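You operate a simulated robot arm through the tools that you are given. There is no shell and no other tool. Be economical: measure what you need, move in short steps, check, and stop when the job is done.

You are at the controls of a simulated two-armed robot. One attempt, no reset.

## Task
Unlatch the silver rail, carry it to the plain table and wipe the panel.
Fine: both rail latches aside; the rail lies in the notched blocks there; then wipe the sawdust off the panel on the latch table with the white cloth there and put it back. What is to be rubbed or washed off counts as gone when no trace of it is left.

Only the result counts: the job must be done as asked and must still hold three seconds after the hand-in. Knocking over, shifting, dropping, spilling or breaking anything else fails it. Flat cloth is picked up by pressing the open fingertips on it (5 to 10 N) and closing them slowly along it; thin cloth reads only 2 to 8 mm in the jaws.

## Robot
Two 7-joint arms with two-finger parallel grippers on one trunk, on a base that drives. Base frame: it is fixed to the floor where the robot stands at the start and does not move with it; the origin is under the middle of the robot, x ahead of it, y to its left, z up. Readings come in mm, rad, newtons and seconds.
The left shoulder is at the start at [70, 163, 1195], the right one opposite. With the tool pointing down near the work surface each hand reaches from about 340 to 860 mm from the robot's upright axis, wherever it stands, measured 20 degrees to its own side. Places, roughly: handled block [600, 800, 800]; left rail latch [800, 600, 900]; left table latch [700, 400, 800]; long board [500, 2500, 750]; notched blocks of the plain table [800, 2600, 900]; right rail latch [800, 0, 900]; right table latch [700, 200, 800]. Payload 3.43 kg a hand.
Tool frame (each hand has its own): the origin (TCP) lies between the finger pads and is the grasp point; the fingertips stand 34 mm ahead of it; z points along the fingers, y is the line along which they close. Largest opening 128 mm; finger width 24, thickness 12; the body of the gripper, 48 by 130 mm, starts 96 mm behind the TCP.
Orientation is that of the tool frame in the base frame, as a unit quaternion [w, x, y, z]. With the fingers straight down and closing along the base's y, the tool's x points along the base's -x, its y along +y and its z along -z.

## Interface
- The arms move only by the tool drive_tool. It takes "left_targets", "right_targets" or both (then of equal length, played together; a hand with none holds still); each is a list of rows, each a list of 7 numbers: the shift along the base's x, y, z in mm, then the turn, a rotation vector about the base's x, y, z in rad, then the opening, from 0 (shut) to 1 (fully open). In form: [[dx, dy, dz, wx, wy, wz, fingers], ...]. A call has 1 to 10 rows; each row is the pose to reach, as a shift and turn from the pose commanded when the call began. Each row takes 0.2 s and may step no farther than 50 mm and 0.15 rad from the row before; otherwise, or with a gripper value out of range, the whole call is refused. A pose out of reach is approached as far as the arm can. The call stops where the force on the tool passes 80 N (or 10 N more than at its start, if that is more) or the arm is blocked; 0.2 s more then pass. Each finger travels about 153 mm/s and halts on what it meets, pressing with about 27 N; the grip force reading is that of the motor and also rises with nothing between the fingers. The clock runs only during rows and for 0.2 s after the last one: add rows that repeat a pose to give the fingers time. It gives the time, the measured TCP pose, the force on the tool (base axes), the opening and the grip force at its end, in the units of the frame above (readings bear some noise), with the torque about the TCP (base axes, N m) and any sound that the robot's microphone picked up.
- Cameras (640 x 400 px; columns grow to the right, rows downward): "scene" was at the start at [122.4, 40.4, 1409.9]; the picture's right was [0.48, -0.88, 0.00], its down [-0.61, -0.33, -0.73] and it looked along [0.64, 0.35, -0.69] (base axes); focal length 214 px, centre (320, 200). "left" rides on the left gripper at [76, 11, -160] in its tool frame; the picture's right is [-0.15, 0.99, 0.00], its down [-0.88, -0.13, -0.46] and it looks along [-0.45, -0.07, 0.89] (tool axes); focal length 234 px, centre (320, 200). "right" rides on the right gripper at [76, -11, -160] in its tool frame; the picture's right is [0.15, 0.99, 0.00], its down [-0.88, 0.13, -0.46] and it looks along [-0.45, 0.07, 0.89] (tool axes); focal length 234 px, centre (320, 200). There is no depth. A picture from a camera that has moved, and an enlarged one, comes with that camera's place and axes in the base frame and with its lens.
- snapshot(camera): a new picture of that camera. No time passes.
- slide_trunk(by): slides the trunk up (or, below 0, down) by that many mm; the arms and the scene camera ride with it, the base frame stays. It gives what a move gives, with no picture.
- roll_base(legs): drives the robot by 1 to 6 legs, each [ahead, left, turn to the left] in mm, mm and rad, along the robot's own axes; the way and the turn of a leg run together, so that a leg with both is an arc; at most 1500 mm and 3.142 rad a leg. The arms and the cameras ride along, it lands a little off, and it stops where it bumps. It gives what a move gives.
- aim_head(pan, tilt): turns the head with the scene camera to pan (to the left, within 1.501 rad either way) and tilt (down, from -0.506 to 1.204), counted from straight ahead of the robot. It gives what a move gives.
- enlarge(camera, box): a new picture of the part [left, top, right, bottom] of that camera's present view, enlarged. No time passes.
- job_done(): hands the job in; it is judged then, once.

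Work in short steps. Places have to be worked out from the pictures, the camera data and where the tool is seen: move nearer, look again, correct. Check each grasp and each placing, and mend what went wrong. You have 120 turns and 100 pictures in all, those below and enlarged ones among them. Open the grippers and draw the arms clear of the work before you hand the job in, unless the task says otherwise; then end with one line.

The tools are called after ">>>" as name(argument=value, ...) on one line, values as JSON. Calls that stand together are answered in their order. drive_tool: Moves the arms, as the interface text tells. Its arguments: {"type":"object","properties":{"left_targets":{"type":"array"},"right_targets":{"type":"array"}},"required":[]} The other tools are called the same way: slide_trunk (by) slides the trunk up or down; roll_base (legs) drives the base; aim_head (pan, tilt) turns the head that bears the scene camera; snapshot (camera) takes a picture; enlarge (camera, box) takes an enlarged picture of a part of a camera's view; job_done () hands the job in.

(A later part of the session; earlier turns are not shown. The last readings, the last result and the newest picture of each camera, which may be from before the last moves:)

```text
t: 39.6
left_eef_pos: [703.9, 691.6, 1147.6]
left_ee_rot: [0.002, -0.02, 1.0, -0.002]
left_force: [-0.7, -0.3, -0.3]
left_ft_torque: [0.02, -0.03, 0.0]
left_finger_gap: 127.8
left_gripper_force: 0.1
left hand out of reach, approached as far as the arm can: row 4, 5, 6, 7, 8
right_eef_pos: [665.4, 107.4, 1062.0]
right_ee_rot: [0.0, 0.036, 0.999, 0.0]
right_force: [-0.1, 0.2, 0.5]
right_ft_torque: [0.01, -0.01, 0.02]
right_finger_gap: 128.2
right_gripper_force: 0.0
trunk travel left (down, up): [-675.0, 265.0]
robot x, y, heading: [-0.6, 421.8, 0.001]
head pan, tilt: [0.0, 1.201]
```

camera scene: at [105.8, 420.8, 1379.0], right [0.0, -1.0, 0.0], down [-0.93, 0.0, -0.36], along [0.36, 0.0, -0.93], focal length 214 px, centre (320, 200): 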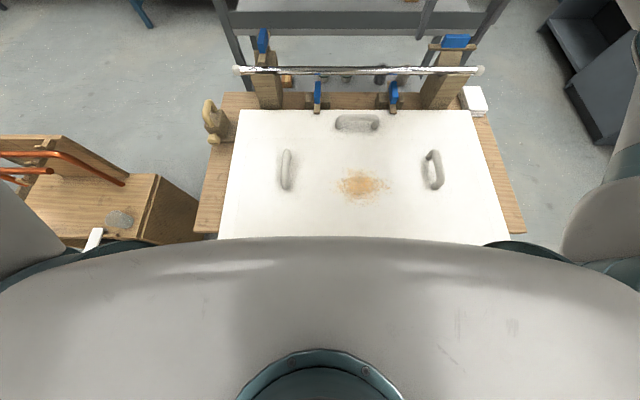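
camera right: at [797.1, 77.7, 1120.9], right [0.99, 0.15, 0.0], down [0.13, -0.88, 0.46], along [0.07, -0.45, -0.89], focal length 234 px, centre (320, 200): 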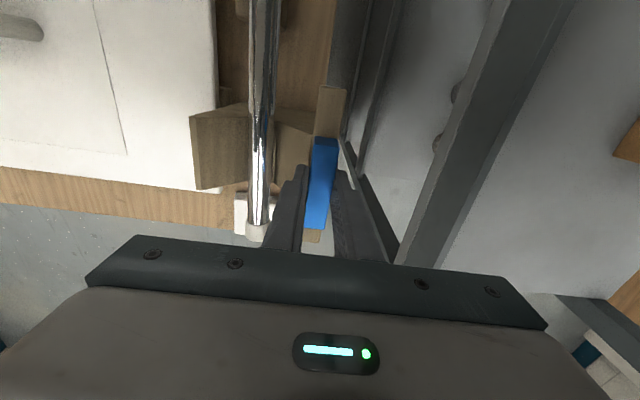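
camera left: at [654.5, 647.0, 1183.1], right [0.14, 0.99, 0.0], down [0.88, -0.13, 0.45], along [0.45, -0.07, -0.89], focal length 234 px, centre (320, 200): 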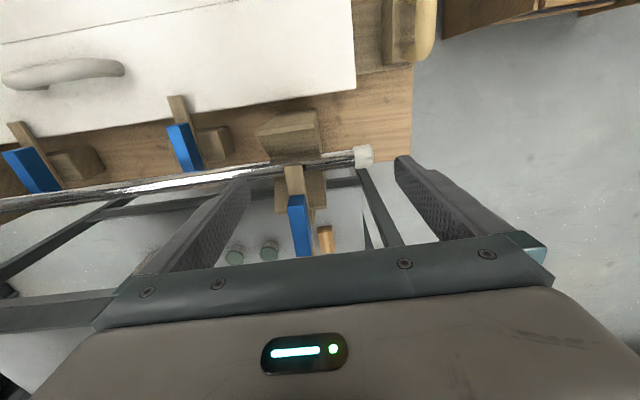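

The inner limit seems to loosen with the hand lower relative to the shoulder. I raise the trunk 200 mm and shift back right to y≈310.

>>> slide_trunk(by=200)

>>> roll_base(legs=[[0, -112, 0]])

>>> drive_tool(left_targets=[[0, 10, -45, 0, 0, 0, 1], [0, 20, -90, 0, 0, 0, 1], [0, 25, -135, 0, 0, 0, 1], [0, 25, -180, 0, 0, 0, 1], [10, 25, -225, 0, 0, 0, 1], [20, 25, -270, 0, 0, 0, 1], [50, 25, -300, 0, 0, 0, 1], [80, 25, -320, 0, 0, 0, 1], [105, 25, -340, 0, 0, 0, 1]])

```text
t: 41.8
left_eef_pos: [705.0, 694.2, 1347.5]
left_ee_rot: [0.002, -0.021, 1.0, -0.002]
left_force: [-0.5, -0.1, -0.2]
left_ft_torque: [0.01, -0.02, 0.03]
left_finger_gap: 128.0
left_gripper_force: 0.1
right_eef_pos: [665.9, 109.3, 1261.6]
right_ee_rot: [0.0, 0.036, 0.999, 0.0]
right_force: [-0.5, -0.3, -0.6]
right_ft_torque: [0.03, -0.01, -0.03]
right_finger_gap: 128.0
right_gripper_force: 0.0
trunk travel left (down, up): [-875.0, 65.0]
robot x, y, heading: [-2.0, 418.7, 0.001]
head pan, tilt: [0.0, 1.201]
```

```text
t: 43.0
left_eef_pos: [705.8, 585.5, 1347.1]
left_ee_rot: [0.002, -0.022, 1.0, -0.004]
left_force: [0.8, 1.3, -0.3]
left_ft_torque: [-0.04, -0.02, -0.01]
left_finger_gap: 127.7
left_gripper_force: 0.0
right_eef_pos: [667.0, 1.0, 1261.6]
right_ee_rot: [0.0, 0.036, 0.999, -0.002]
right_force: [-1.1, -0.1, -0.5]
right_ft_torque: [-0.02, 0.01, 0.03]
right_finger_gap: 127.8
right_gripper_force: 0.1
trunk travel left (down, up): [-875.0, 65.0]
robot x, y, heading: [0.1, 308.6, 0.002]
head pan, tilt: [0.0, 1.201]
```

```text
t: 45.0
left_eef_pos: [682.5, 651.5, 1100.4]
left_ee_rot: [0.003, -0.02, 1.0, -0.002]
left_force: [0.6, -0.9, 0.0]
left_ft_torque: [-0.04, 0.03, -0.01]
left_finger_gap: 127.9
left_gripper_force: 0.1
left hand out of reach, approached as far as the arm can: row 4, 5, 6, 7, 8, 9
right_eef_pos: [665.8, -3.5, 1261.1]
right_ee_rot: [0.0, 0.036, 0.999, 0.0]
right_force: [0.5, -0.6, 0.2]
right_ft_torque: [-0.03, 0.01, -0.03]
right_finger_gap: 128.3
right_gripper_force: 0.0
trunk travel left (down, up): [-875.0, 65.0]
robot x, y, heading: [3.4, 305.3, 0.001]
head pan, tilt: [0.0, 1.201]
```

That made it worse, so I return the trunk and instead turn the base right by 0.45 so that the left latch lies to the left arm's outer side.

>>> drive_tool(left_targets=[[-20, 0, 45, 0, 0, 0, 1], [-40, 0, 90, 0, 0, 0, 1], [-60, 0, 135, 0, 0, 0, 1], [-80, 0, 180, 0, 0, 0, 1], [-100, 0, 220, 0, 0, 0, 1]])

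>>> slide_trunk(by=-200)

>>> roll_base(legs=[[0, 60, 0], [0, 0, -0.45]])

>>> aim_head(pan=0.6, tilt=0.7)

>>> snapshot(camera="scene")

```text
t: 46.2
left_eef_pos: [580.9, 653.8, 1324.3]
left_ee_rot: [0.004, -0.02, 1.0, -0.002]
left_force: [0.1, 0.6, 0.3]
left_ft_torque: [0.04, 0.01, -0.02]
left_finger_gap: 128.2
left_gripper_force: 0.1
right_eef_pos: [663.8, -3.3, 1263.0]
right_ee_rot: [0.0, 0.036, 0.999, 0.001]
right_force: [0.3, 0.4, 0.0]
right_ft_torque: [0.02, -0.04, -0.01]
right_finger_gap: 127.8
right_gripper_force: 0.0
trunk travel left (down, up): [-875.0, 65.0]
robot x, y, heading: [0.0, 310.6, 0.0]
head pan, tilt: [0.0, 1.201]
```

```text
t: 48.4
left_eef_pos: [584.2, 654.0, 1122.6]
left_ee_rot: [0.002, -0.019, 1.0, -0.001]
left_force: [0.7, 0.0, 0.5]
left_ft_torque: [0.01, 0.04, -0.02]
left_finger_gap: 127.7
left_gripper_force: 0.1
right_eef_pos: [666.2, -2.2, 1062.6]
right_ee_rot: [0.0, 0.036, 0.999, 0.0]
right_force: [0.8, 0.3, -1.2]
right_ft_torque: [0.0, 0.02, -0.01]
right_finger_gap: 128.0
right_gripper_force: 0.1
trunk travel left (down, up): [-675.0, 265.0]
robot x, y, heading: [2.3, 309.5, 0.001]
head pan, tilt: [0.0, 1.201]
```

```text
t: 50.7
left_eef_pos: [677.9, 415.4, 1121.8]
left_ee_rot: [0.002, 0.209, 0.978, -0.002]
left_force: [0.1, -0.6, -0.5]
left_ft_torque: [0.02, 0.01, 0.02]
left_finger_gap: 128.4
left_gripper_force: 0.1
right_eef_pos: [458.1, -208.8, 1061.8]
right_ee_rot: [0.0, 0.263, 0.965, 0.0]
right_force: [0.0, 1.0, -0.3]
right_ft_torque: [-0.01, 0.0, 0.0]
right_finger_gap: 128.0
right_gripper_force: 0.1
trunk travel left (down, up): [-675.0, 265.0]
robot x, y, heading: [-2.3, 369.8, -0.461]
head pan, tilt: [0.0, 1.201]
```

```text
t: 51.7
left_eef_pos: [677.9, 416.4, 1122.5]
left_ee_rot: [0.003, 0.209, 0.978, -0.003]
left_force: [0.2, 0.0, -0.2]
left_ft_torque: [-0.04, 0.0, -0.03]
left_finger_gap: 128.0
left_gripper_force: 0.1
right_eef_pos: [457.9, -207.7, 1061.8]
right_ee_rot: [0.001, 0.263, 0.965, 0.0]
right_force: [-0.1, 0.4, -0.5]
right_ft_torque: [0.01, 0.02, 0.0]
right_finger_gap: 127.8
right_gripper_force: 0.0
trunk travel left (down, up): [-675.0, 265.0]
robot x, y, heading: [-1.4, 365.5, -0.459]
head pan, tilt: [0.6, 0.7]
```

```text
70 pictures are left
camera scene: at [128.7, 356.9, 1414.8], right [0.14, -0.99, 0.0], down [-0.64, -0.09, -0.76], along [0.76, 0.1, -0.64], focal length 214 px, centre (320, 200)
```

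scene: 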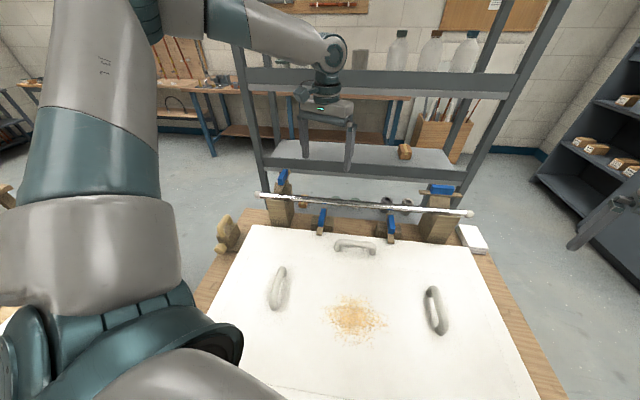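

Now I move the left hand above the left fin (≈(811, 599)) and align its yaw.

>>> drive_tool(left_targets=[[22, 31, -10, 0, 0, 0.06, 1], [44, 62, -25, 0, 0, 0.13, 1], [66, 93, -40, 0, 0, 0.19, 1], [88, 124, -60, 0, 0, 0.25, 1], [110, 155, -80, 0, 0, 0.32, 1], [133, 183, -100, 0, 0, 0.38, 1]])

>>> snapshot(camera="left")

```text
t: 53.1
left_eef_pos: [811.0, 597.6, 1022.1]
left_ee_rot: [0.001, 0.018, 1.0, -0.002]
left_force: [0.1, 0.8, 0.7]
left_ft_torque: [-0.03, -0.02, 0.01]
left_finger_gap: 127.8
left_gripper_force: 0.0
right_eef_pos: [459.9, -208.5, 1062.3]
right_ee_rot: [0.0, 0.262, 0.965, 0.001]
right_force: [0.1, -0.4, -0.8]
right_ft_torque: [-0.02, 0.03, -0.05]
right_finger_gap: 128.0
right_gripper_force: 0.0
trunk travel left (down, up): [-675.0, 265.0]
robot x, y, heading: [-1.5, 362.8, -0.463]
head pan, tilt: [0.6, 0.7]
```

```text
69 pictures are left
camera left: at [736.6, 612.4, 1182.3], right [0.18, 0.98, 0.0], down [0.87, -0.16, 0.46], along [0.45, -0.09, -0.89], focal length 234 px, centre (320, 200)
```

left: 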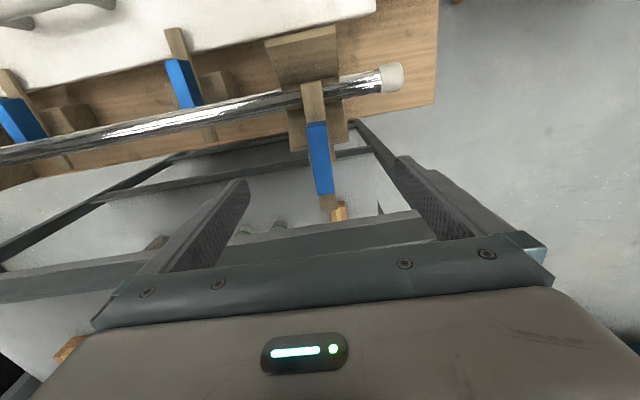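

Left hand is right over the fin. I lower to z≈960 and grip it.

>>> drive_tool(left_targets=[[0, 0, -32, 0, 0, 0, 1], [0, 0, -62, 0, 0, 0, 1], [0, 0, -62, 0, 0, 0, 0.5], [0, 0, -62, 0, 0, 0, 0.2], [0, 0, -62, 0, 0, 0, 0.05], [0, 0, -62, 0, 0, 0, 0.05]])

>>> drive_tool(left_targets=[[0, 0, 0, 0, 0, 0.1, 0.05], [0, 0, 0, 0, 0, 0.2, 0.05], [0, 0, 0, 0, 0, 0.3, 0.05]])

>>> snapshot(camera="left")

```text
t: 54.5
left_eef_pos: [809.1, 598.2, 961.0]
left_ee_rot: [0.003, 0.02, 1.0, -0.003]
left_force: [-1.5, 2.7, 3.5]
left_ft_torque: [0.76, 0.5, 0.0]
left_finger_gap: 19.7
left_gripper_force: 45.3
right_eef_pos: [457.1, -207.3, 1061.6]
right_ee_rot: [0.0, 0.263, 0.965, 0.0]
right_force: [-0.6, 0.1, 0.2]
right_ft_torque: [0.0, 0.01, -0.01]
right_finger_gap: 127.8
right_gripper_force: 0.0
trunk travel left (down, up): [-675.0, 265.0]
robot x, y, heading: [-3.3, 364.6, -0.467]
head pan, tilt: [0.6, 0.7]
```

```text
t: 55.3
left_eef_pos: [810.0, 598.1, 961.8]
left_ee_rot: [0.004, -0.13, 0.991, -0.002]
left_force: [0.8, 1.9, 5.7]
left_ft_torque: [0.9, -0.44, -1.77]
left_finger_gap: 26.3
left_gripper_force: 44.7
right_eef_pos: [458.3, -207.8, 1062.5]
right_ee_rot: [0.0, 0.263, 0.965, 0.001]
right_force: [0.0, -0.4, -0.3]
right_ft_torque: [-0.03, 0.01, 0.02]
right_finger_gap: 128.1
right_gripper_force: 0.1
trunk travel left (down, up): [-675.0, 265.0]
robot x, y, heading: [0.6, 366.3, -0.465]
head pan, tilt: [0.6, 0.7]
```

```text
68 pictures are left
camera left: at [733.3, 590.3, 1119.4], right [-0.11, 0.99, 0.0], down [0.88, 0.1, 0.46], along [0.46, 0.05, -0.89], focal length 234 px, centre (320, 200)
```

left: 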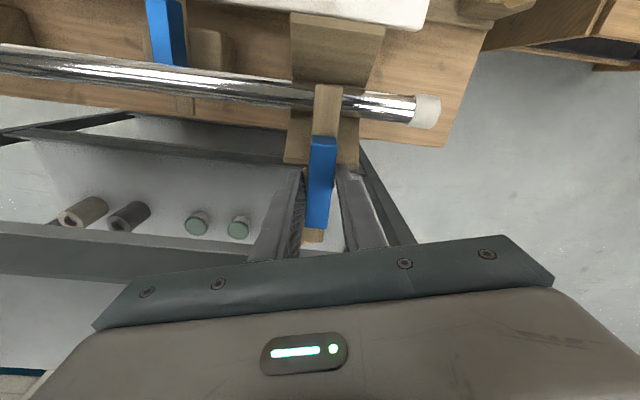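

Blocked counter-clockwise (like the right one); so clockwise it is. I turn back and go as far as the wrist allows.

>>> drive_tool(left_targets=[[0, 0, 0, 0, 0, -0.14, 0.05], [0, 0, 0, 0, 0, -0.28, 0.05], [0, 0, 0, 0, 0, -0.42, 0.05], [0, 0, 0, 0, 0, -0.56, 0.05], [0, 0, 0, 0, 0, -0.7, 0.05], [0, 0, 0, 0, 0, -0.84, 0.05], [0, 0, 0, 0, 0, -0.98, 0.05], [0, 0, 0, 0, 0, -1.12, 0.05]])

>>> snapshot(camera="left")

```text
t: 57.1
left_eef_pos: [810.8, 600.1, 959.5]
left_ee_rot: [0.002, 0.418, 0.908, -0.002]
left_force: [0.3, 5.7, 5.7]
left_ft_torque: [1.47, 0.56, -0.01]
left_finger_gap: 19.9
left_gripper_force: 45.2
right_eef_pos: [457.7, -207.9, 1062.3]
right_ee_rot: [0.0, 0.263, 0.965, 0.001]
right_force: [-0.2, 0.3, -0.4]
right_ft_torque: [-0.01, -0.02, 0.01]
right_finger_gap: 127.8
right_gripper_force: 0.1
trunk travel left (down, up): [-675.0, 265.0]
robot x, y, heading: [2.7, 371.5, -0.466]
head pan, tilt: [0.6, 0.7]
```

```text
67 pictures are left
camera left: at [770.2, 665.6, 1119.2], right [0.85, 0.53, 0.0], down [0.47, -0.75, 0.46], along [0.24, -0.39, -0.89], focal length 234 px, centre (320, 200)
```

left: 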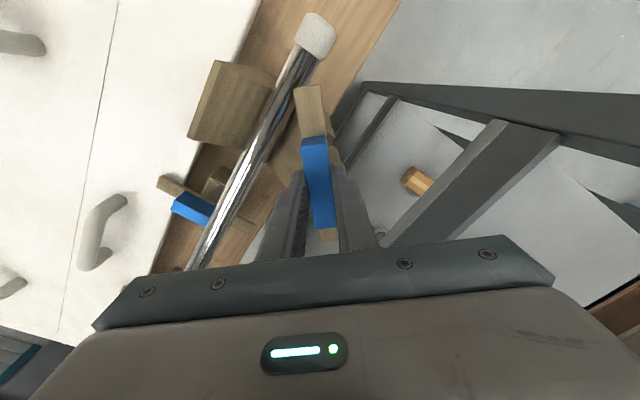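

No limit reached yet (yaw −0.86, latch follows). I continue to −1.57.

>>> drive_tool(left_targets=[[0, 0, 0, 0, 0, -0.14, 0.05], [0, 0, 0, 0, 0, -0.28, 0.05], [0, 0, 0, 0, 0, -0.42, 0.05], [0, 0, 0, 0, 0, -0.56, 0.05], [0, 0, 0, 0, 0, -0.7, 0.05]])

>>> snapshot(camera="left")

```text
t: 58.3
left_eef_pos: [812.1, 599.2, 959.3]
left_ee_rot: [0.002, 0.704, 0.71, -0.003]
left_force: [12.8, 11.2, 8.7]
left_ft_torque: [0.11, -0.78, 0.04]
left_finger_gap: 19.7
left_gripper_force: 44.9
right_eef_pos: [458.7, -208.6, 1061.8]
right_ee_rot: [0.0, 0.264, 0.965, 0.001]
right_force: [0.1, 0.2, -0.2]
right_ft_torque: [-0.01, -0.02, 0.01]
right_finger_gap: 128.0
right_gripper_force: 0.0
trunk travel left (down, up): [-675.0, 265.0]
robot x, y, heading: [-0.9, 365.4, -0.46]
head pan, tilt: [0.6, 0.7]
```

```text
66 pictures are left
camera left: at [823.2, 677.5, 1119.0], right [0.99, -0.14, 0.0], down [-0.12, -0.88, 0.46], along [-0.06, -0.46, -0.89], focal length 234 px, centre (320, 200)
```

left: 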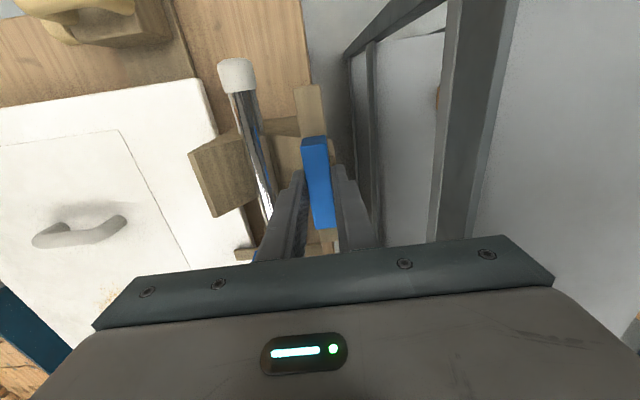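

Both latches are aside. I release the left fin, raise, and move the left hand above the rail at about y=500 keeping this yaw (closing across the rail).

>>> drive_tool(left_targets=[[0, 0, 0, 0, 0, 0, 0.3], [0, 0, 0, 0, 0, 0, 0.4], [0, 0, 40, 0, 0, 0, 0.4], [0, 0, 80, 0, 0, 0, 0.4], [-20, -25, 90, 0, 0, 0, 0.4], [-40, -50, 90, 0, 0, 0, 0.4], [-66, -80, 90, 0, 0, 0, 0.4]])

>>> roll_base(legs=[[0, 0, 0.21]])

>>> snapshot(camera="scene")

```text
t: 59.9
left_eef_pos: [744.1, 521.4, 1052.8]
left_ee_rot: [0.001, 0.703, 0.711, -0.002]
left_force: [0.5, 0.3, 0.7]
left_ft_torque: [0.04, -0.03, -0.02]
left_finger_gap: 51.2
left_gripper_force: 0.1
right_eef_pos: [458.5, -208.6, 1061.8]
right_ee_rot: [0.0, 0.263, 0.965, 0.001]
right_force: [-0.5, 0.0, 0.5]
right_ft_torque: [0.0, -0.01, 0.0]
right_finger_gap: 127.9
right_gripper_force: 0.2
trunk travel left (down, up): [-675.0, 265.0]
robot x, y, heading: [-0.2, 365.0, -0.465]
head pan, tilt: [0.6, 0.7]
```

```text
t: 61.0
left_eef_pos: [695.8, 674.7, 1052.5]
left_ee_rot: [0.001, 0.624, 0.781, -0.003]
left_force: [-0.3, 0.3, 0.0]
left_ft_torque: [0.0, 0.0, 0.02]
left_finger_gap: 51.3
left_gripper_force: 0.0
right_eef_pos: [570.0, -99.4, 1061.9]
right_ee_rot: [0.0, 0.158, 0.987, 0.001]
right_force: [0.5, 0.3, -0.5]
right_ft_torque: [-0.04, 0.0, 0.02]
right_finger_gap: 128.1
right_gripper_force: 0.2
trunk travel left (down, up): [-675.0, 265.0]
robot x, y, heading: [-1.1, 365.4, -0.243]
head pan, tilt: [0.6, 0.7]
```

```text
65 pictures are left
camera scene: at [128.0, 384.4, 1414.9], right [0.34, -0.94, 0.0], down [-0.61, -0.22, -0.76], along [0.72, 0.26, -0.64], focal length 214 px, centre (320, 200)
```

scene: 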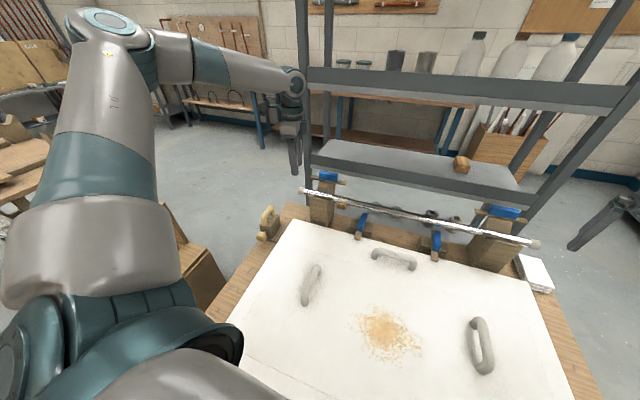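

Both latches visibly aside. I bring both hands above the rail (y≈500 and y≈100), closing direction across it.

>>> drive_tool(left_targets=[[6, -20, -8, 0, 0, -0.03, 0.5], [12, -40, -16, 0, 0, -0.06, 0.5], [18, -60, -24, 0, 0, -0.09, 0.5], [24, -80, -32, 0, 0, -0.11, 0.5], [29, -100, -40, 0, 0, -0.14, 0.5], [34, -120, -48, 0, 0, -0.17, 0.5], [40, -140, -56, 0, 0, -0.2, 0.5], [45, -160, -64, 0, 0, -0.22, 0.5], [50, -175, -70, 0, 0, -0.22, 0.5]], right_targets=[[20, 22, -9, 0, 0, -0.14, 0.5], [40, 44, -18, 0, 0, -0.28, 0.5], [60, 66, -27, 0, 0, -0.42, 0.5], [80, 88, -36, 0, 0, -0.56, 0.5], [100, 110, -45, 0, 0, -0.7, 0.5], [120, 132, -54, 0, 0, -0.84, 0.5], [140, 154, -63, 0, 0, -0.98, 0.5], [160, 177, -72, 0, 0, -1.12, 0.5], [176, 199, -80, 0, 0, -1.25, 0.5]])

>>> snapshot(camera="left")

>>> snapshot(camera="right")

```text
t: 63.0
left_eef_pos: [745.1, 500.5, 981.3]
left_ee_rot: [0.001, 0.706, 0.708, -0.005]
left_force: [0.3, -0.1, -1.3]
left_ft_torque: [-0.04, 0.01, -0.03]
left_finger_gap: 63.7
left_gripper_force: 0.0
right_eef_pos: [747.9, 101.2, 983.6]
right_ee_rot: [0.0, 0.708, 0.706, 0.0]
right_force: [-0.5, -0.7, 0.8]
right_ft_torque: [0.02, 0.0, 0.0]
right_finger_gap: 64.1
right_gripper_force: 0.1
trunk travel left (down, up): [-675.0, 265.0]
robot x, y, heading: [2.6, 369.2, -0.244]
head pan, tilt: [0.6, 0.7]
```

```text
64 pictures are left
camera left: at [758.1, 577.3, 1140.1], right [0.99, -0.14, 0.0], down [-0.12, -0.88, 0.46], along [-0.07, -0.46, -0.89], focal length 234 px, centre (320, 200)
```

left: 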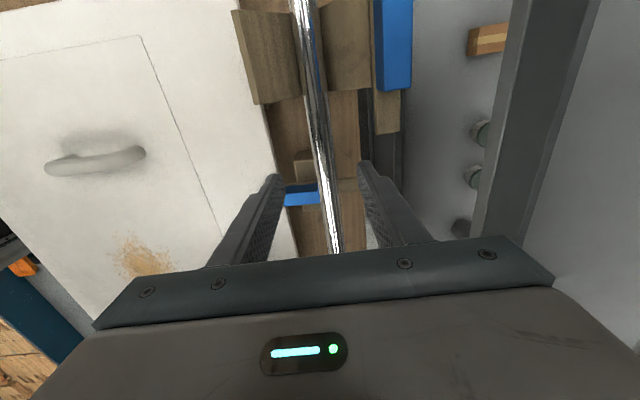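

```text
63 pictures are left
camera right: at [735.0, 178.1, 1142.8], right [0.99, 0.14, 0.0], down [0.13, -0.88, 0.46], along [0.07, -0.45, -0.89], focal length 234 px, centre (320, 200)
```

right: 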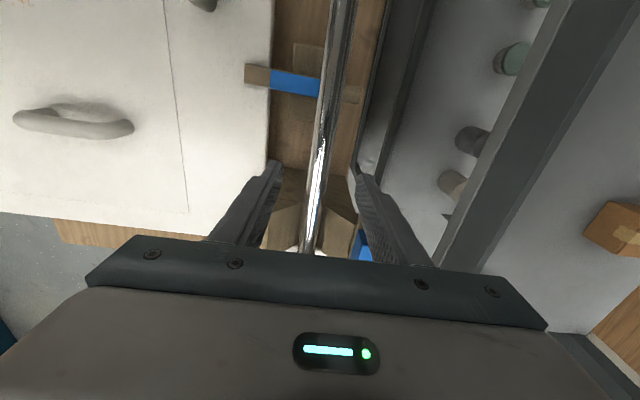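

Rail sits between the fingers of both hands. I descend 95 mm together and close.

>>> drive_tool(left_targets=[[1, 0, -35, 0, 0, 0, 0.5], [1, 0, -70, 0, 0, 0, 0.5], [1, 0, -93, 0, 0, 0, 0.5], [1, 0, -93, 0, 0, 0, 0.3], [1, 0, -93, 0, 0, 0, 0.1], [1, 0, -93, 0, 0, 0, 0.05], [1, 0, -93, 0, 0, 0, 0.05]], right_targets=[[1, 0, -35, 0, 0, 0, 0.5], [2, 0, -70, 0, 0, 0, 0.5], [2, 0, -96, 0, 0, 0, 0.5], [2, 0, -96, 0, 0, 0, 0.3], [2, 0, -96, 0, 0, 0, 0.1], [2, 0, -96, 0, 0, 0, 0.05], [2, 0, -96, 0, 0, 0, 0.05]])

>>> snapshot(camera="left")

>>> snapshot(camera="right")

```text
t: 64.6
left_eef_pos: [737.4, 512.4, 905.9]
left_ee_rot: [0.005, 0.705, 0.709, 0.0]
left_force: [44.2, 0.5, 14.7]
left_ft_torque: [0.33, -0.88, 0.52]
left_finger_gap: 24.6
left_gripper_force: 27.2
left hand out of reach, approached as far as the arm can: row 2, 3, 4, 5, 6, 7
right_eef_pos: [746.8, 99.9, 882.6]
right_ee_rot: [-0.001, 0.706, 0.708, -0.001]
right_force: [-17.3, -0.8, 7.1]
right_ft_torque: [0.31, 0.07, 0.69]
right_finger_gap: 24.8
right_gripper_force: 27.3
trunk travel left (down, up): [-675.0, 265.0]
robot x, y, heading: [-0.2, 370.3, -0.253]
head pan, tilt: [0.6, 0.7]
```

```text
62 pictures are left
camera left: at [748.2, 590.6, 1065.4], right [0.99, -0.14, 0.01], down [-0.13, -0.88, 0.46], along [-0.06, -0.46, -0.89], focal length 234 px, centre (320, 200)
```

left: 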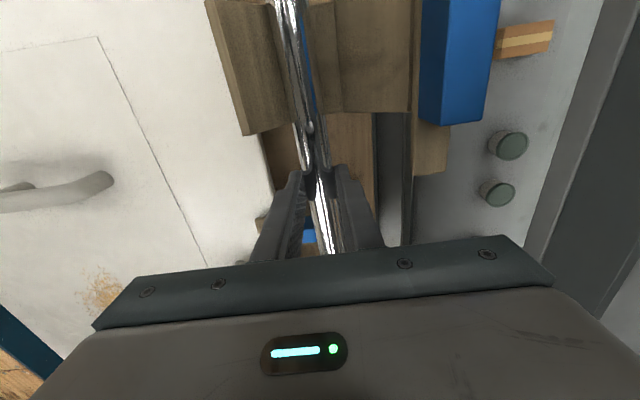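

```text
61 pictures are left
camera right: at [734.3, 176.2, 1042.8], right [0.99, 0.15, 0.0], down [0.13, -0.88, 0.46], along [0.07, -0.45, -0.89], focal length 234 px, centre (320, 200)
```

right: 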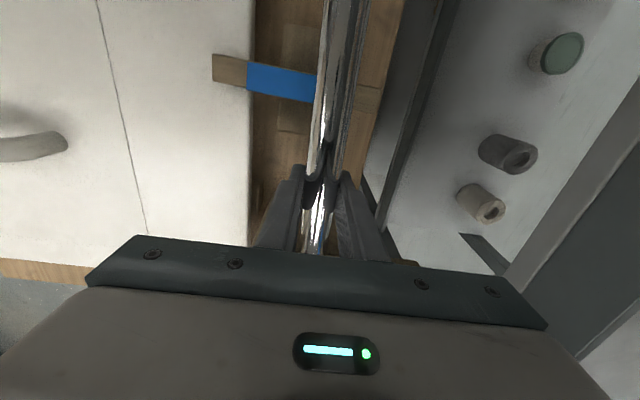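

Both hands hold the rail (gaps ≈24.7 mm); the left hand is slightly strained at its limit. I lift slowly together, moving the left back to x≈745 as it rises.

>>> drive_tool(left_targets=[[3, -2, 12, 0, 0, 0, 0.05], [6, -4, 30, 0, 0, 0, 0.05], [8, -6, 50, 0, 0, 0, 0.05], [8, -8, 75, 0, 0, 0, 0.05], [8, -8, 100, 0, 0, 0, 0.05], [8, -8, 125, 0, 0, 0, 0.05]], right_targets=[[0, 0, 12, 0, 0, 0, 0.05], [0, 0, 30, 0, 0, 0, 0.05], [0, 0, 50, 0, 0, 0, 0.05], [0, 0, 75, 0, 0, 0, 0.05], [0, 0, 100, 0, 0, 0, 0.05], [0, 0, 125, 0, 0, 0, 0.05]])

>>> snapshot(camera="scene")

```text
t: 66.0
left_eef_pos: [739.8, 505.7, 1030.6]
left_ee_rot: [0.0, 0.706, 0.708, -0.002]
left_force: [2.7, 18.9, -2.5]
left_ft_torque: [0.31, -0.05, 0.67]
left_finger_gap: 24.7
left_gripper_force: 26.9
right_eef_pos: [746.8, 97.6, 1010.8]
right_ee_rot: [0.001, 0.707, 0.708, 0.0]
right_force: [-3.7, -18.6, -2.8]
right_ft_torque: [0.03, -0.02, 0.67]
right_finger_gap: 24.8
right_gripper_force: 26.9
trunk travel left (down, up): [-675.0, 265.0]
robot x, y, heading: [0.1, 365.1, -0.251]
head pan, tilt: [0.6, 0.7]
```

```text
60 pictures are left
camera scene: at [127.7, 384.4, 1414.8], right [0.34, -0.94, 0.0], down [-0.6, -0.22, -0.76], along [0.72, 0.26, -0.64], focal length 214 px, centre (320, 200)
```

scene: 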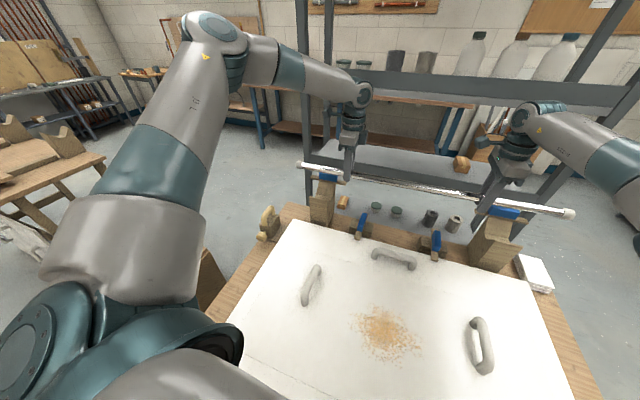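

The rail is lifted and light. I look left toward the plain table to plan the drive.

>>> aim_head(pan=1.5, tilt=0.45)

>>> snapshot(camera="scene")

```text
t: 67.2
left_eef_pos: [741.0, 504.3, 1028.3]
left_ee_rot: [0.0, 0.706, 0.708, -0.003]
left_force: [2.8, 18.3, -3.0]
left_ft_torque: [0.35, -0.03, 0.61]
left_finger_gap: 24.5
left_gripper_force: 26.8
right_eef_pos: [746.2, 97.8, 1009.6]
right_ee_rot: [0.001, 0.707, 0.708, -0.001]
right_force: [-2.7, -18.4, -3.0]
right_ft_torque: [0.04, 0.04, 0.67]
right_finger_gap: 24.8
right_gripper_force: 27.5
trunk travel left (down, up): [-675.0, 265.0]
robot x, y, heading: [-0.8, 364.8, -0.247]
head pan, tilt: [1.499, 0.45]
```

```text
59 pictures are left
camera scene: at [78.1, 442.2, 1437.0], right [0.95, -0.32, 0.0], down [-0.14, -0.41, -0.9], along [0.28, 0.85, -0.44], focal length 214 px, centre (320, 200)
```

scene: 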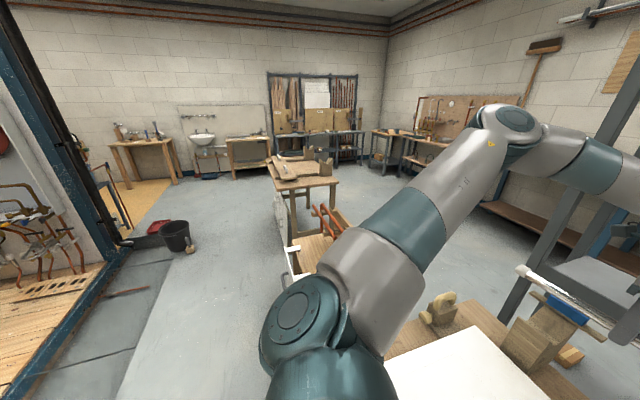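

Open floor lies to the left. I back off 400 mm, square up, and strafe left towards the plain table with the rail held high.

>>> roll_base(legs=[[-400, 0, 0], [0, 0, 0.25], [0, 1300, 0]])

>>> aim_head(pan=0.7, tilt=0.55)

>>> snapshot(camera="scene")

```text
t: 76.7
left_eef_pos: [316.2, 2057.1, 1029.5]
left_ee_rot: [0.0, 0.617, 0.787, -0.004]
left_force: [2.8, 0.4, -2.7]
left_ft_torque: [0.04, -0.04, 0.62]
left_finger_gap: 24.7
left_gripper_force: 26.4
right_eef_pos: [418.6, 1662.2, 1010.3]
right_ee_rot: [0.0, 0.618, 0.786, 0.0]
right_force: [-2.9, -0.7, -2.7]
right_ft_torque: [0.03, -0.02, 0.67]
right_finger_gap: 24.4
right_gripper_force: 26.9
trunk travel left (down, up): [-675.0, 265.0]
robot x, y, heading: [-370.7, 1750.9, -0.014]
head pan, tilt: [1.499, 0.45]
```

```text
t: 77.8
left_eef_pos: [317.0, 2056.0, 1027.6]
left_ee_rot: [0.001, 0.618, 0.786, -0.004]
left_force: [2.4, 0.3, -3.1]
left_ft_torque: [0.1, -0.04, 0.65]
left_finger_gap: 24.4
left_gripper_force: 26.8
right_eef_pos: [418.8, 1662.2, 1009.8]
right_ee_rot: [0.0, 0.619, 0.785, -0.001]
right_force: [-3.0, -0.5, -2.4]
right_ft_torque: [0.12, 0.06, 0.67]
right_finger_gap: 24.5
right_gripper_force: 26.9
trunk travel left (down, up): [-675.0, 265.0]
robot x, y, heading: [-368.8, 1750.8, -0.016]
head pan, tilt: [0.7, 0.55]
```

```text
58 pictures are left
camera scene: at [-251.1, 1806.9, 1427.9], right [0.63, -0.77, 0.0], down [-0.4, -0.33, -0.85], along [0.66, 0.54, -0.52], focal length 214 px, centre (320, 200)
```

scene: 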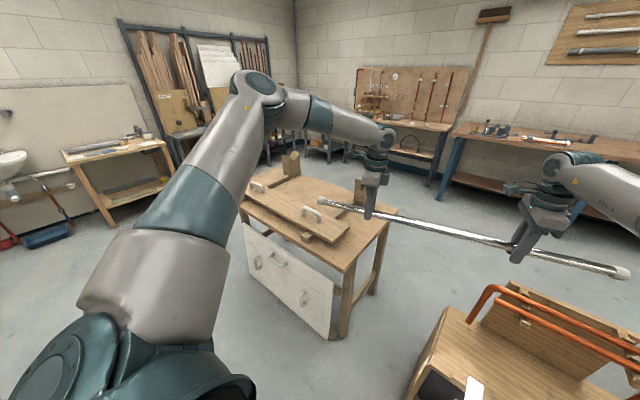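

The rail rides safely. The plain table's notched blocks stand at its far side. I drive on to face the table and look.

>>> roll_base(legs=[[0, 800, 0]])

>>> aim_head(pan=0.0, tilt=0.5)

>>> snapshot(camera="scene")

```text
t: 81.3
left_eef_pos: [327.0, 2738.9, 1027.6]
left_ee_rot: [0.0, 0.575, 0.818, -0.004]
left_force: [2.3, 0.3, -3.5]
left_ft_torque: [-0.01, -0.08, 0.28]
left_finger_gap: 24.7
left_gripper_force: 26.9
right_eef_pos: [469.0, 2356.1, 1009.8]
right_ee_rot: [-0.001, 0.576, 0.818, -0.001]
right_force: [-1.0, 0.2, -2.1]
right_ft_torque: [0.04, 0.04, 0.29]
right_finger_gap: 24.6
right_gripper_force: 27.1
trunk travel left (down, up): [-675.0, 265.0]
robot x, y, heading: [-326.6, 2360.9, 0.093]
head pan, tilt: [0.7, 0.55]
stopped in leg 1: the robot was blocked; the commanded pose is now the measured one
```

```text
t: 82.4
left_eef_pos: [327.6, 2736.9, 1028.5]
left_ee_rot: [0.001, 0.575, 0.818, -0.003]
left_force: [2.1, 1.3, -2.6]
left_ft_torque: [0.0, -0.04, 0.6]
left_finger_gap: 24.7
left_gripper_force: 27.3
right_eef_pos: [469.3, 2358.0, 1008.6]
right_ee_rot: [-0.001, 0.576, 0.817, 0.0]
right_force: [-1.8, -1.5, -2.4]
right_ft_torque: [0.1, 0.0, 0.68]
right_finger_gap: 24.4
right_gripper_force: 26.8
trunk travel left (down, up): [-675.0, 265.0]
robot x, y, heading: [-328.2, 2358.2, 0.093]
head pan, tilt: [0.0, 0.499]
```

```text
57 pictures are left
camera scene: at [-183.6, 2374.0, 1432.5], right [0.09, -1.0, 0.0], down [-0.48, -0.04, -0.88], along [0.87, 0.08, -0.48], focal length 214 px, centre (320, 200)
```

scene: 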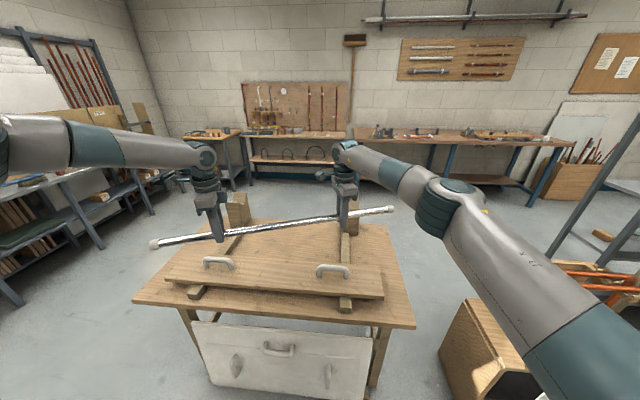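

The drive was stopped by a contact, apparently at the left/rear. I look there before moving on.

>>> aim_head(pan=1.5, tilt=0.8)

>>> snapshot(camera="scene")

```text
t: 84.0
left_eef_pos: [327.5, 2737.7, 1029.8]
left_ee_rot: [0.0, 0.576, 0.818, -0.003]
left_force: [2.5, 0.9, -2.2]
left_ft_torque: [-0.04, -0.04, 0.56]
left_finger_gap: 24.6
left_gripper_force: 27.0
right_eef_pos: [470.5, 2355.0, 1009.2]
right_ee_rot: [0.0, 0.576, 0.817, 0.0]
right_force: [-2.4, -1.1, -3.2]
right_ft_torque: [-0.07, -0.02, 0.63]
right_finger_gap: 24.8
right_gripper_force: 26.6
trunk travel left (down, up): [-675.0, 265.0]
robot x, y, heading: [-324.9, 2361.9, 0.093]
head pan, tilt: [1.499, 0.799]
```

```text
56 pictures are left
camera scene: at [-275.8, 2446.1, 1406.6], right [1.0, 0.02, 0.0], down [0.01, -0.72, -0.7], along [-0.01, 0.7, -0.72], focal length 214 px, centre (320, 200)
```

scene: 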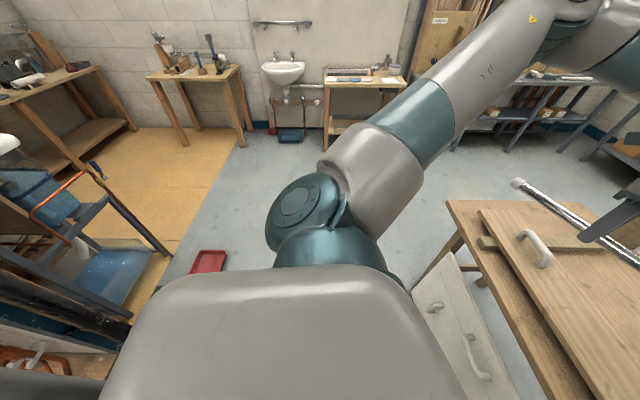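

A black bucket stands behind-left at about (−770, 2580); my base likely touched it. I move away from it (right and slightly ahead), then look forward.

>>> roll_base(legs=[[30, -100, 0], [50, 0, -0.093]])

>>> aim_head(pan=0.1, tilt=0.6)

>>> snapshot(camera="scene")

>>> enlarge(camera="scene", box=[200, 120, 420, 260])

```text
t: 85.7
left_eef_pos: [443.4, 2581.9, 1030.8]
left_ee_rot: [0.003, 0.613, 0.79, -0.003]
left_force: [3.2, 1.3, -1.2]
left_ft_torque: [-0.14, 0.01, 0.66]
left_finger_gap: 24.4
left_gripper_force: 26.7
right_eef_pos: [550.8, 2189.9, 1013.3]
right_ee_rot: [0.002, 0.613, 0.79, 0.001]
right_force: [-3.5, -1.3, -3.5]
right_ft_torque: [-0.06, -0.19, 0.65]
right_finger_gap: 24.6
right_gripper_force: 26.7
trunk travel left (down, up): [-675.0, 265.0]
robot x, y, heading: [-237.5, 2265.3, -0.001]
head pan, tilt: [1.499, 0.799]
```

```text
t: 87.2
left_eef_pos: [446.3, 2581.5, 1028.8]
left_ee_rot: [0.001, 0.613, 0.79, -0.002]
left_force: [2.6, 1.0, -3.3]
left_ft_torque: [-0.01, -0.08, 0.59]
left_finger_gap: 24.8
left_gripper_force: 27.2
right_eef_pos: [552.0, 2187.1, 1008.9]
right_ee_rot: [0.0, 0.613, 0.79, 0.0]
right_force: [-2.4, -0.8, -2.7]
right_ft_torque: [0.03, 0.0, 0.62]
right_finger_gap: 25.0
right_gripper_force: 27.2
trunk travel left (down, up): [-675.0, 265.0]
robot x, y, heading: [-237.0, 2264.9, 0.0]
head pan, tilt: [0.099, 0.6]
```

```text
55 pictures are left
camera scene: at [-98.8, 2275.3, 1423.4], right [0.1, -0.99, 0.0], down [-0.56, -0.06, -0.82], along [0.82, 0.08, -0.57], focal length 214 px, centre (320, 200)
```

scene: 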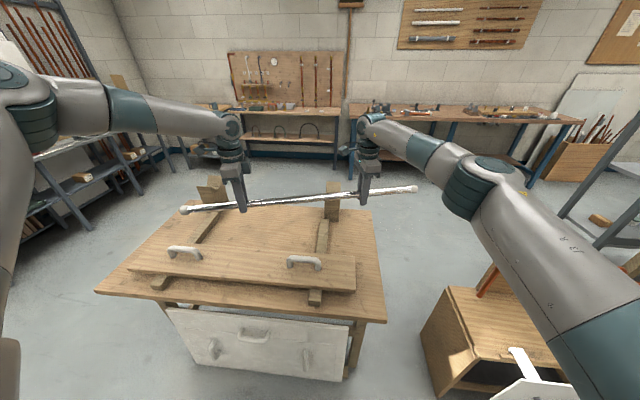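

```text
2.86 times, centred on (310, 190) of scene
camera zoom: at [-98.8, 2275.3, 1423.4], right [0.1, -0.99, 0.0], down [-0.56, -0.06, -0.82], along [0.82, 0.08, -0.57], focal length 613 px, centre (349, 229)
```

zoom: 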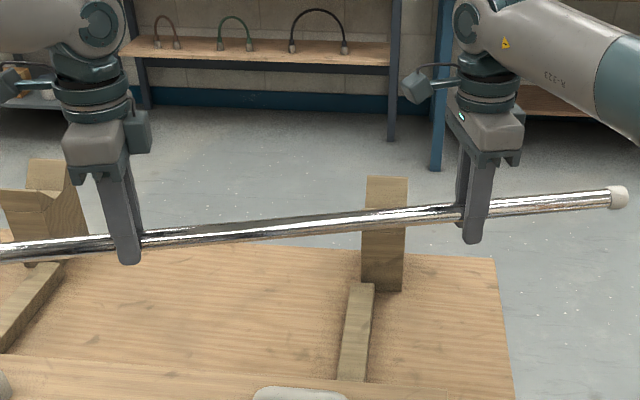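

The notched blocks are at the far side (x≈746, y≈2300 and ≈2890), with a loose panel blocking the near side. I'll go around to the far side. First, square the rail to the robot and draw it closer, moving both hands as one rigid body.

>>> drive_tool(left_targets=[[-7.3, 2.2, 0, 0, 0, -0.044, 0.05], [-15, 3.7, 0, 0, 0, -0.087, 0.05], [-22, 4.4, 0, 0, 0, -0.131, 0.05], [-29, 4.4, 0, 0, 0, -0.175, 0.05], [-36.4, 3.5, 0, 0, 0, -0.218, 0.05], [-43.2, 1.9, 0, 0, 0, -0.262, 0.05]], right_targets=[[-24.8, -2, 0, 0, 0, -0.044, 0.05], [-49.7, -4, 0, 0, 0, -0.087, 0.05], [-74.5, -6, 0, 0, 0, -0.131, 0.05], [-99.3, -8, 0, 0, 0, -0.175, 0.05], [-124.2, -10, 0, 0, 0, -0.218, 0.05], [-149, -12, 0, 0, 0, -0.262, 0.05]])

```text
t: 88.6
left_eef_pos: [402.0, 2581.5, 1029.4]
left_ee_rot: [-0.002, 0.711, 0.703, -0.003]
left_force: [2.0, -0.1, -4.8]
left_ft_torque: [0.14, -0.02, 0.41]
left_finger_gap: 24.5
left_gripper_force: 27.1
right_eef_pos: [403.3, 2173.3, 1010.6]
right_ee_rot: [-0.001, 0.711, 0.703, 0.001]
right_force: [-1.7, -0.8, -1.3]
right_ft_torque: [0.71, -0.01, 0.65]
right_finger_gap: 24.5
right_gripper_force: 26.9
trunk travel left (down, up): [-675.0, 265.0]
robot x, y, heading: [-236.3, 2270.9, -0.005]
head pan, tilt: [0.099, 0.6]
```

Rail is squared. Drive ahead 50 mm, then left in two stages past the table.

>>> roll_base(legs=[[50, 0, 0], [0, 740, 0], [0, 740, 0]])

>>> aim_head(pan=0.0, tilt=0.7)

>>> snapshot(camera="scene")

```text
t: 96.8
left_eef_pos: [457.2, 4075.0, 1030.0]
left_ee_rot: [0.001, 0.71, 0.704, -0.003]
left_force: [2.3, 6.0, -2.9]
left_ft_torque: [0.19, -0.07, 0.46]
left_finger_gap: 24.5
left_gripper_force: 27.1
right_eef_pos: [456.1, 3669.0, 1011.9]
right_ee_rot: [0.001, 0.711, 0.704, -0.001]
right_force: [-3.1, -7.0, -2.9]
right_ft_torque: [0.05, 0.05, 0.5]
right_finger_gap: 24.8
right_gripper_force: 27.0
trunk travel left (down, up): [-675.0, 265.0]
robot x, y, heading: [-185.3, 3760.8, -0.002]
head pan, tilt: [0.099, 0.6]
```

```text
t: 97.5
left_eef_pos: [456.2, 4074.9, 1028.0]
left_ee_rot: [0.001, 0.711, 0.703, -0.003]
left_force: [2.0, 0.5, -3.8]
left_ft_torque: [0.17, -0.07, 0.48]
left_finger_gap: 24.4
left_gripper_force: 26.7
right_eef_pos: [457.4, 3670.5, 1010.8]
right_ee_rot: [-0.001, 0.711, 0.704, -0.001]
right_force: [-3.1, -0.3, -2.8]
right_ft_torque: [0.22, 0.03, 0.51]
right_finger_gap: 24.5
right_gripper_force: 26.9
trunk travel left (down, up): [-675.0, 265.0]
robot x, y, heading: [-183.4, 3759.2, 0.002]
head pan, tilt: [0.0, 0.7]
```

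```text
53 pictures are left
camera scene: at [-47.4, 3761.3, 1414.8], right [0.0, -1.0, 0.0], down [-0.64, 0.0, -0.76], along [0.76, 0.0, -0.64], focal length 214 px, centre (320, 200)
```

scene: 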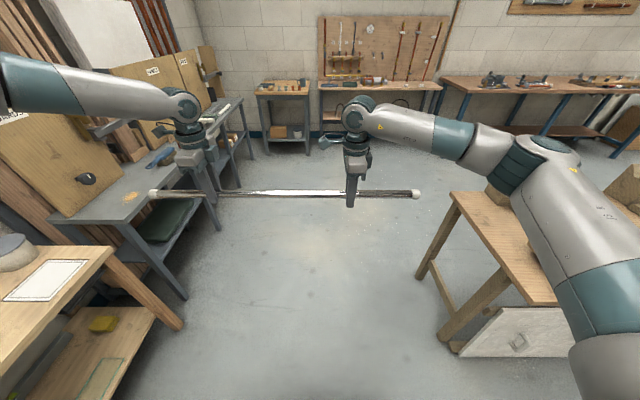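

Clear corridor ahead. I drive ahead 1500 mm, then turn right by π.

>>> roll_base(legs=[[1500, 0, 0], [0, 0, -1.571], [0, 0, -1.571]])

>>> aim_head(pan=0.6, tilt=0.6)

>>> snapshot(camera="scene")

```text
t: 112.7
left_eef_pos: [666.9, 3475.3, 1030.0]
left_ee_rot: [0.003, -0.694, 0.72, 0.0]
left_force: [-2.4, -1.1, -3.4]
left_ft_torque: [0.01, 0.02, 0.45]
left_finger_gap: 24.6
left_gripper_force: 27.1
right_eef_pos: [676.8, 3881.8, 1010.3]
right_ee_rot: [0.001, -0.695, 0.719, 0.0]
right_force: [2.3, -0.4, -3.6]
right_ft_torque: [0.0, 0.03, 0.48]
right_finger_gap: 24.7
right_gripper_force: 26.6
trunk travel left (down, up): [-675.0, 265.0]
robot x, y, heading: [1312.4, 3775.2, 3.117]
head pan, tilt: [0.0, 0.7]
```

```text
t: 113.7
left_eef_pos: [667.8, 3474.3, 1030.3]
left_ee_rot: [0.003, -0.695, 0.719, 0.001]
left_force: [-2.4, 0.0, -2.4]
left_ft_torque: [-0.12, 0.06, 0.52]
left_finger_gap: 24.8
left_gripper_force: 27.1
right_eef_pos: [677.2, 3881.2, 1011.5]
right_ee_rot: [0.001, -0.695, 0.719, -0.001]
right_force: [3.3, 0.0, -0.8]
right_ft_torque: [-0.17, -0.01, 0.55]
right_finger_gap: 24.4
right_gripper_force: 27.4
trunk travel left (down, up): [-675.0, 265.0]
robot x, y, heading: [1313.7, 3773.5, 3.114]
head pan, tilt: [0.6, 0.6]
```

```text
52 pictures are left
camera scene: at [1189.8, 3728.0, 1423.4], right [-0.54, 0.84, 0.0], down [0.47, 0.31, -0.82], along [-0.69, -0.45, -0.57], focal length 214 px, centre (320, 200)
```

scene: 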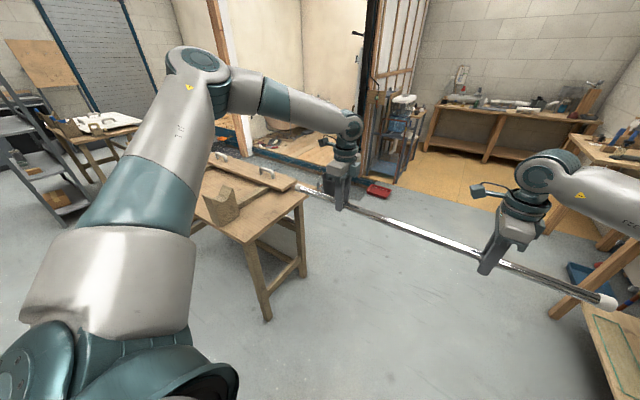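

I back 75 mm, correct heading, and strafe left to face the notched blocks from the far side, with the trunk raised 80 mm for clearance.

>>> slide_trunk(by=80)

>>> roll_base(legs=[[-70, 0, 0.028], [0, 1074, 0]])

>>> aim_head(pan=0.1, tilt=0.9)

>>> snapshot(camera="scene")

>>> snapshot(camera="left")

>>> snapshot(camera="right")

```text
t: 114.8
left_eef_pos: [666.7, 3474.1, 1108.5]
left_ee_rot: [0.003, -0.694, 0.72, 0.001]
left_force: [-2.7, -0.3, -2.6]
left_ft_torque: [0.01, 0.04, 0.47]
left_finger_gap: 24.8
left_gripper_force: 27.3
right_eef_pos: [677.0, 3880.9, 1091.1]
right_ee_rot: [0.0, -0.695, 0.719, 0.0]
right_force: [2.6, -0.2, -3.3]
right_ft_torque: [-0.02, -0.02, 0.47]
right_finger_gap: 24.7
right_gripper_force: 27.1
trunk travel left (down, up): [-755.0, 185.0]
robot x, y, heading: [1314.9, 3776.2, 3.118]
head pan, tilt: [0.6, 0.6]
```

```text
t: 121.0
left_eef_pos: [752.5, 2380.2, 1108.9]
left_ee_rot: [0.003, -0.707, 0.707, 0.001]
left_force: [-2.1, 0.1, -3.2]
left_ft_torque: [-0.09, 0.04, 0.44]
left_finger_gap: 24.7
left_gripper_force: 27.3
right_eef_pos: [750.0, 2785.5, 1090.5]
right_ee_rot: [0.001, -0.706, 0.708, 0.0]
right_force: [1.3, -0.4, -2.9]
right_ft_torque: [-0.08, 0.01, 0.48]
right_finger_gap: 24.6
right_gripper_force: 27.1
trunk travel left (down, up): [-755.0, 185.0]
robot x, y, heading: [1387.7, 2701.1, -3.133]
head pan, tilt: [0.6, 0.6]
```

```text
t: 121.9
left_eef_pos: [752.5, 2379.8, 1109.9]
left_ee_rot: [0.004, -0.707, 0.708, 0.001]
left_force: [-2.5, -1.2, -3.4]
left_ft_torque: [-0.11, 0.06, 0.49]
left_finger_gap: 24.6
left_gripper_force: 26.9
right_eef_pos: [750.1, 2784.8, 1090.7]
right_ee_rot: [0.001, -0.706, 0.708, 0.0]
right_force: [1.9, 0.5, -1.6]
right_ft_torque: [-0.23, 0.02, 0.51]
right_finger_gap: 24.5
right_gripper_force: 27.1
trunk travel left (down, up): [-755.0, 185.0]
robot x, y, heading: [1390.2, 2700.7, -3.135]
head pan, tilt: [0.099, 0.901]
```

```text
51 pictures are left
camera scene: at [1263.7, 2692.3, 1478.7], right [-0.11, 0.99, 0.0], down [0.78, 0.08, -0.62], along [-0.62, -0.07, -0.78], focal length 214 px, centre (320, 200)
```

scene: 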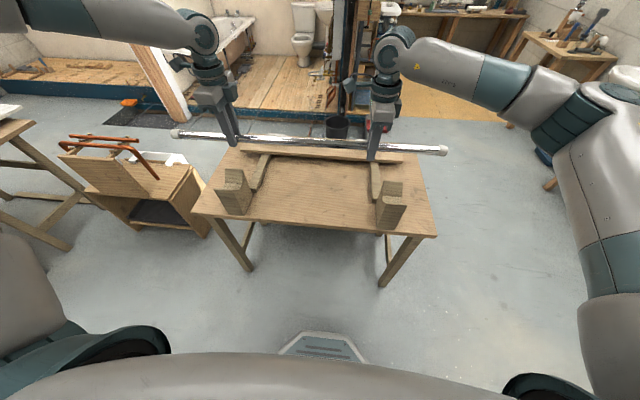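

```text
50 pictures are left
camera left: at [741.5, 2302.9, 1268.9], right [-0.99, 0.15, 0.0], down [0.13, 0.88, 0.46], along [0.07, 0.46, -0.89], focal length 234 px, centre (320, 200)
```

left: 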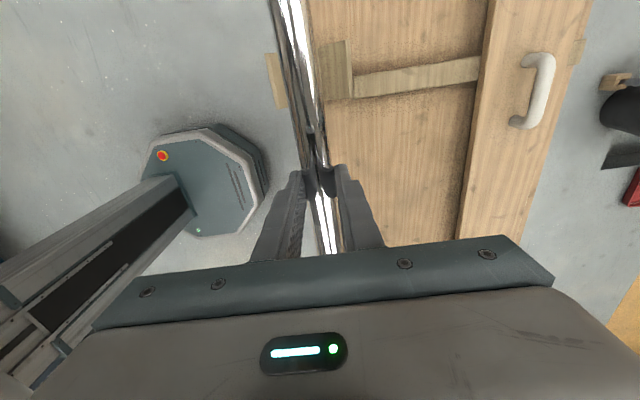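

```text
49 pictures are left
camera right: at [758.3, 2710.0, 1250.9], right [-0.99, -0.14, 0.0], down [-0.13, 0.88, 0.46], along [-0.06, 0.45, -0.89], focal length 234 px, centre (320, 200)
```

right: 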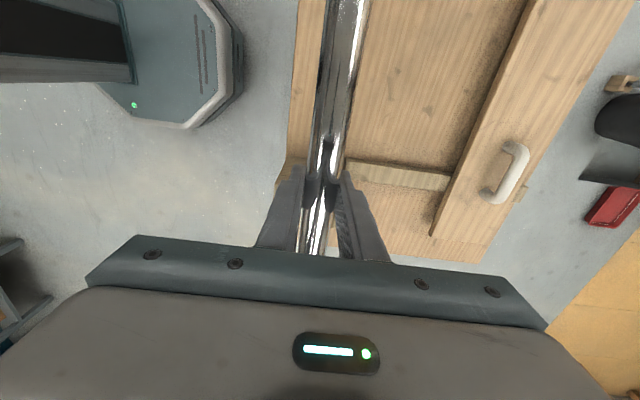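

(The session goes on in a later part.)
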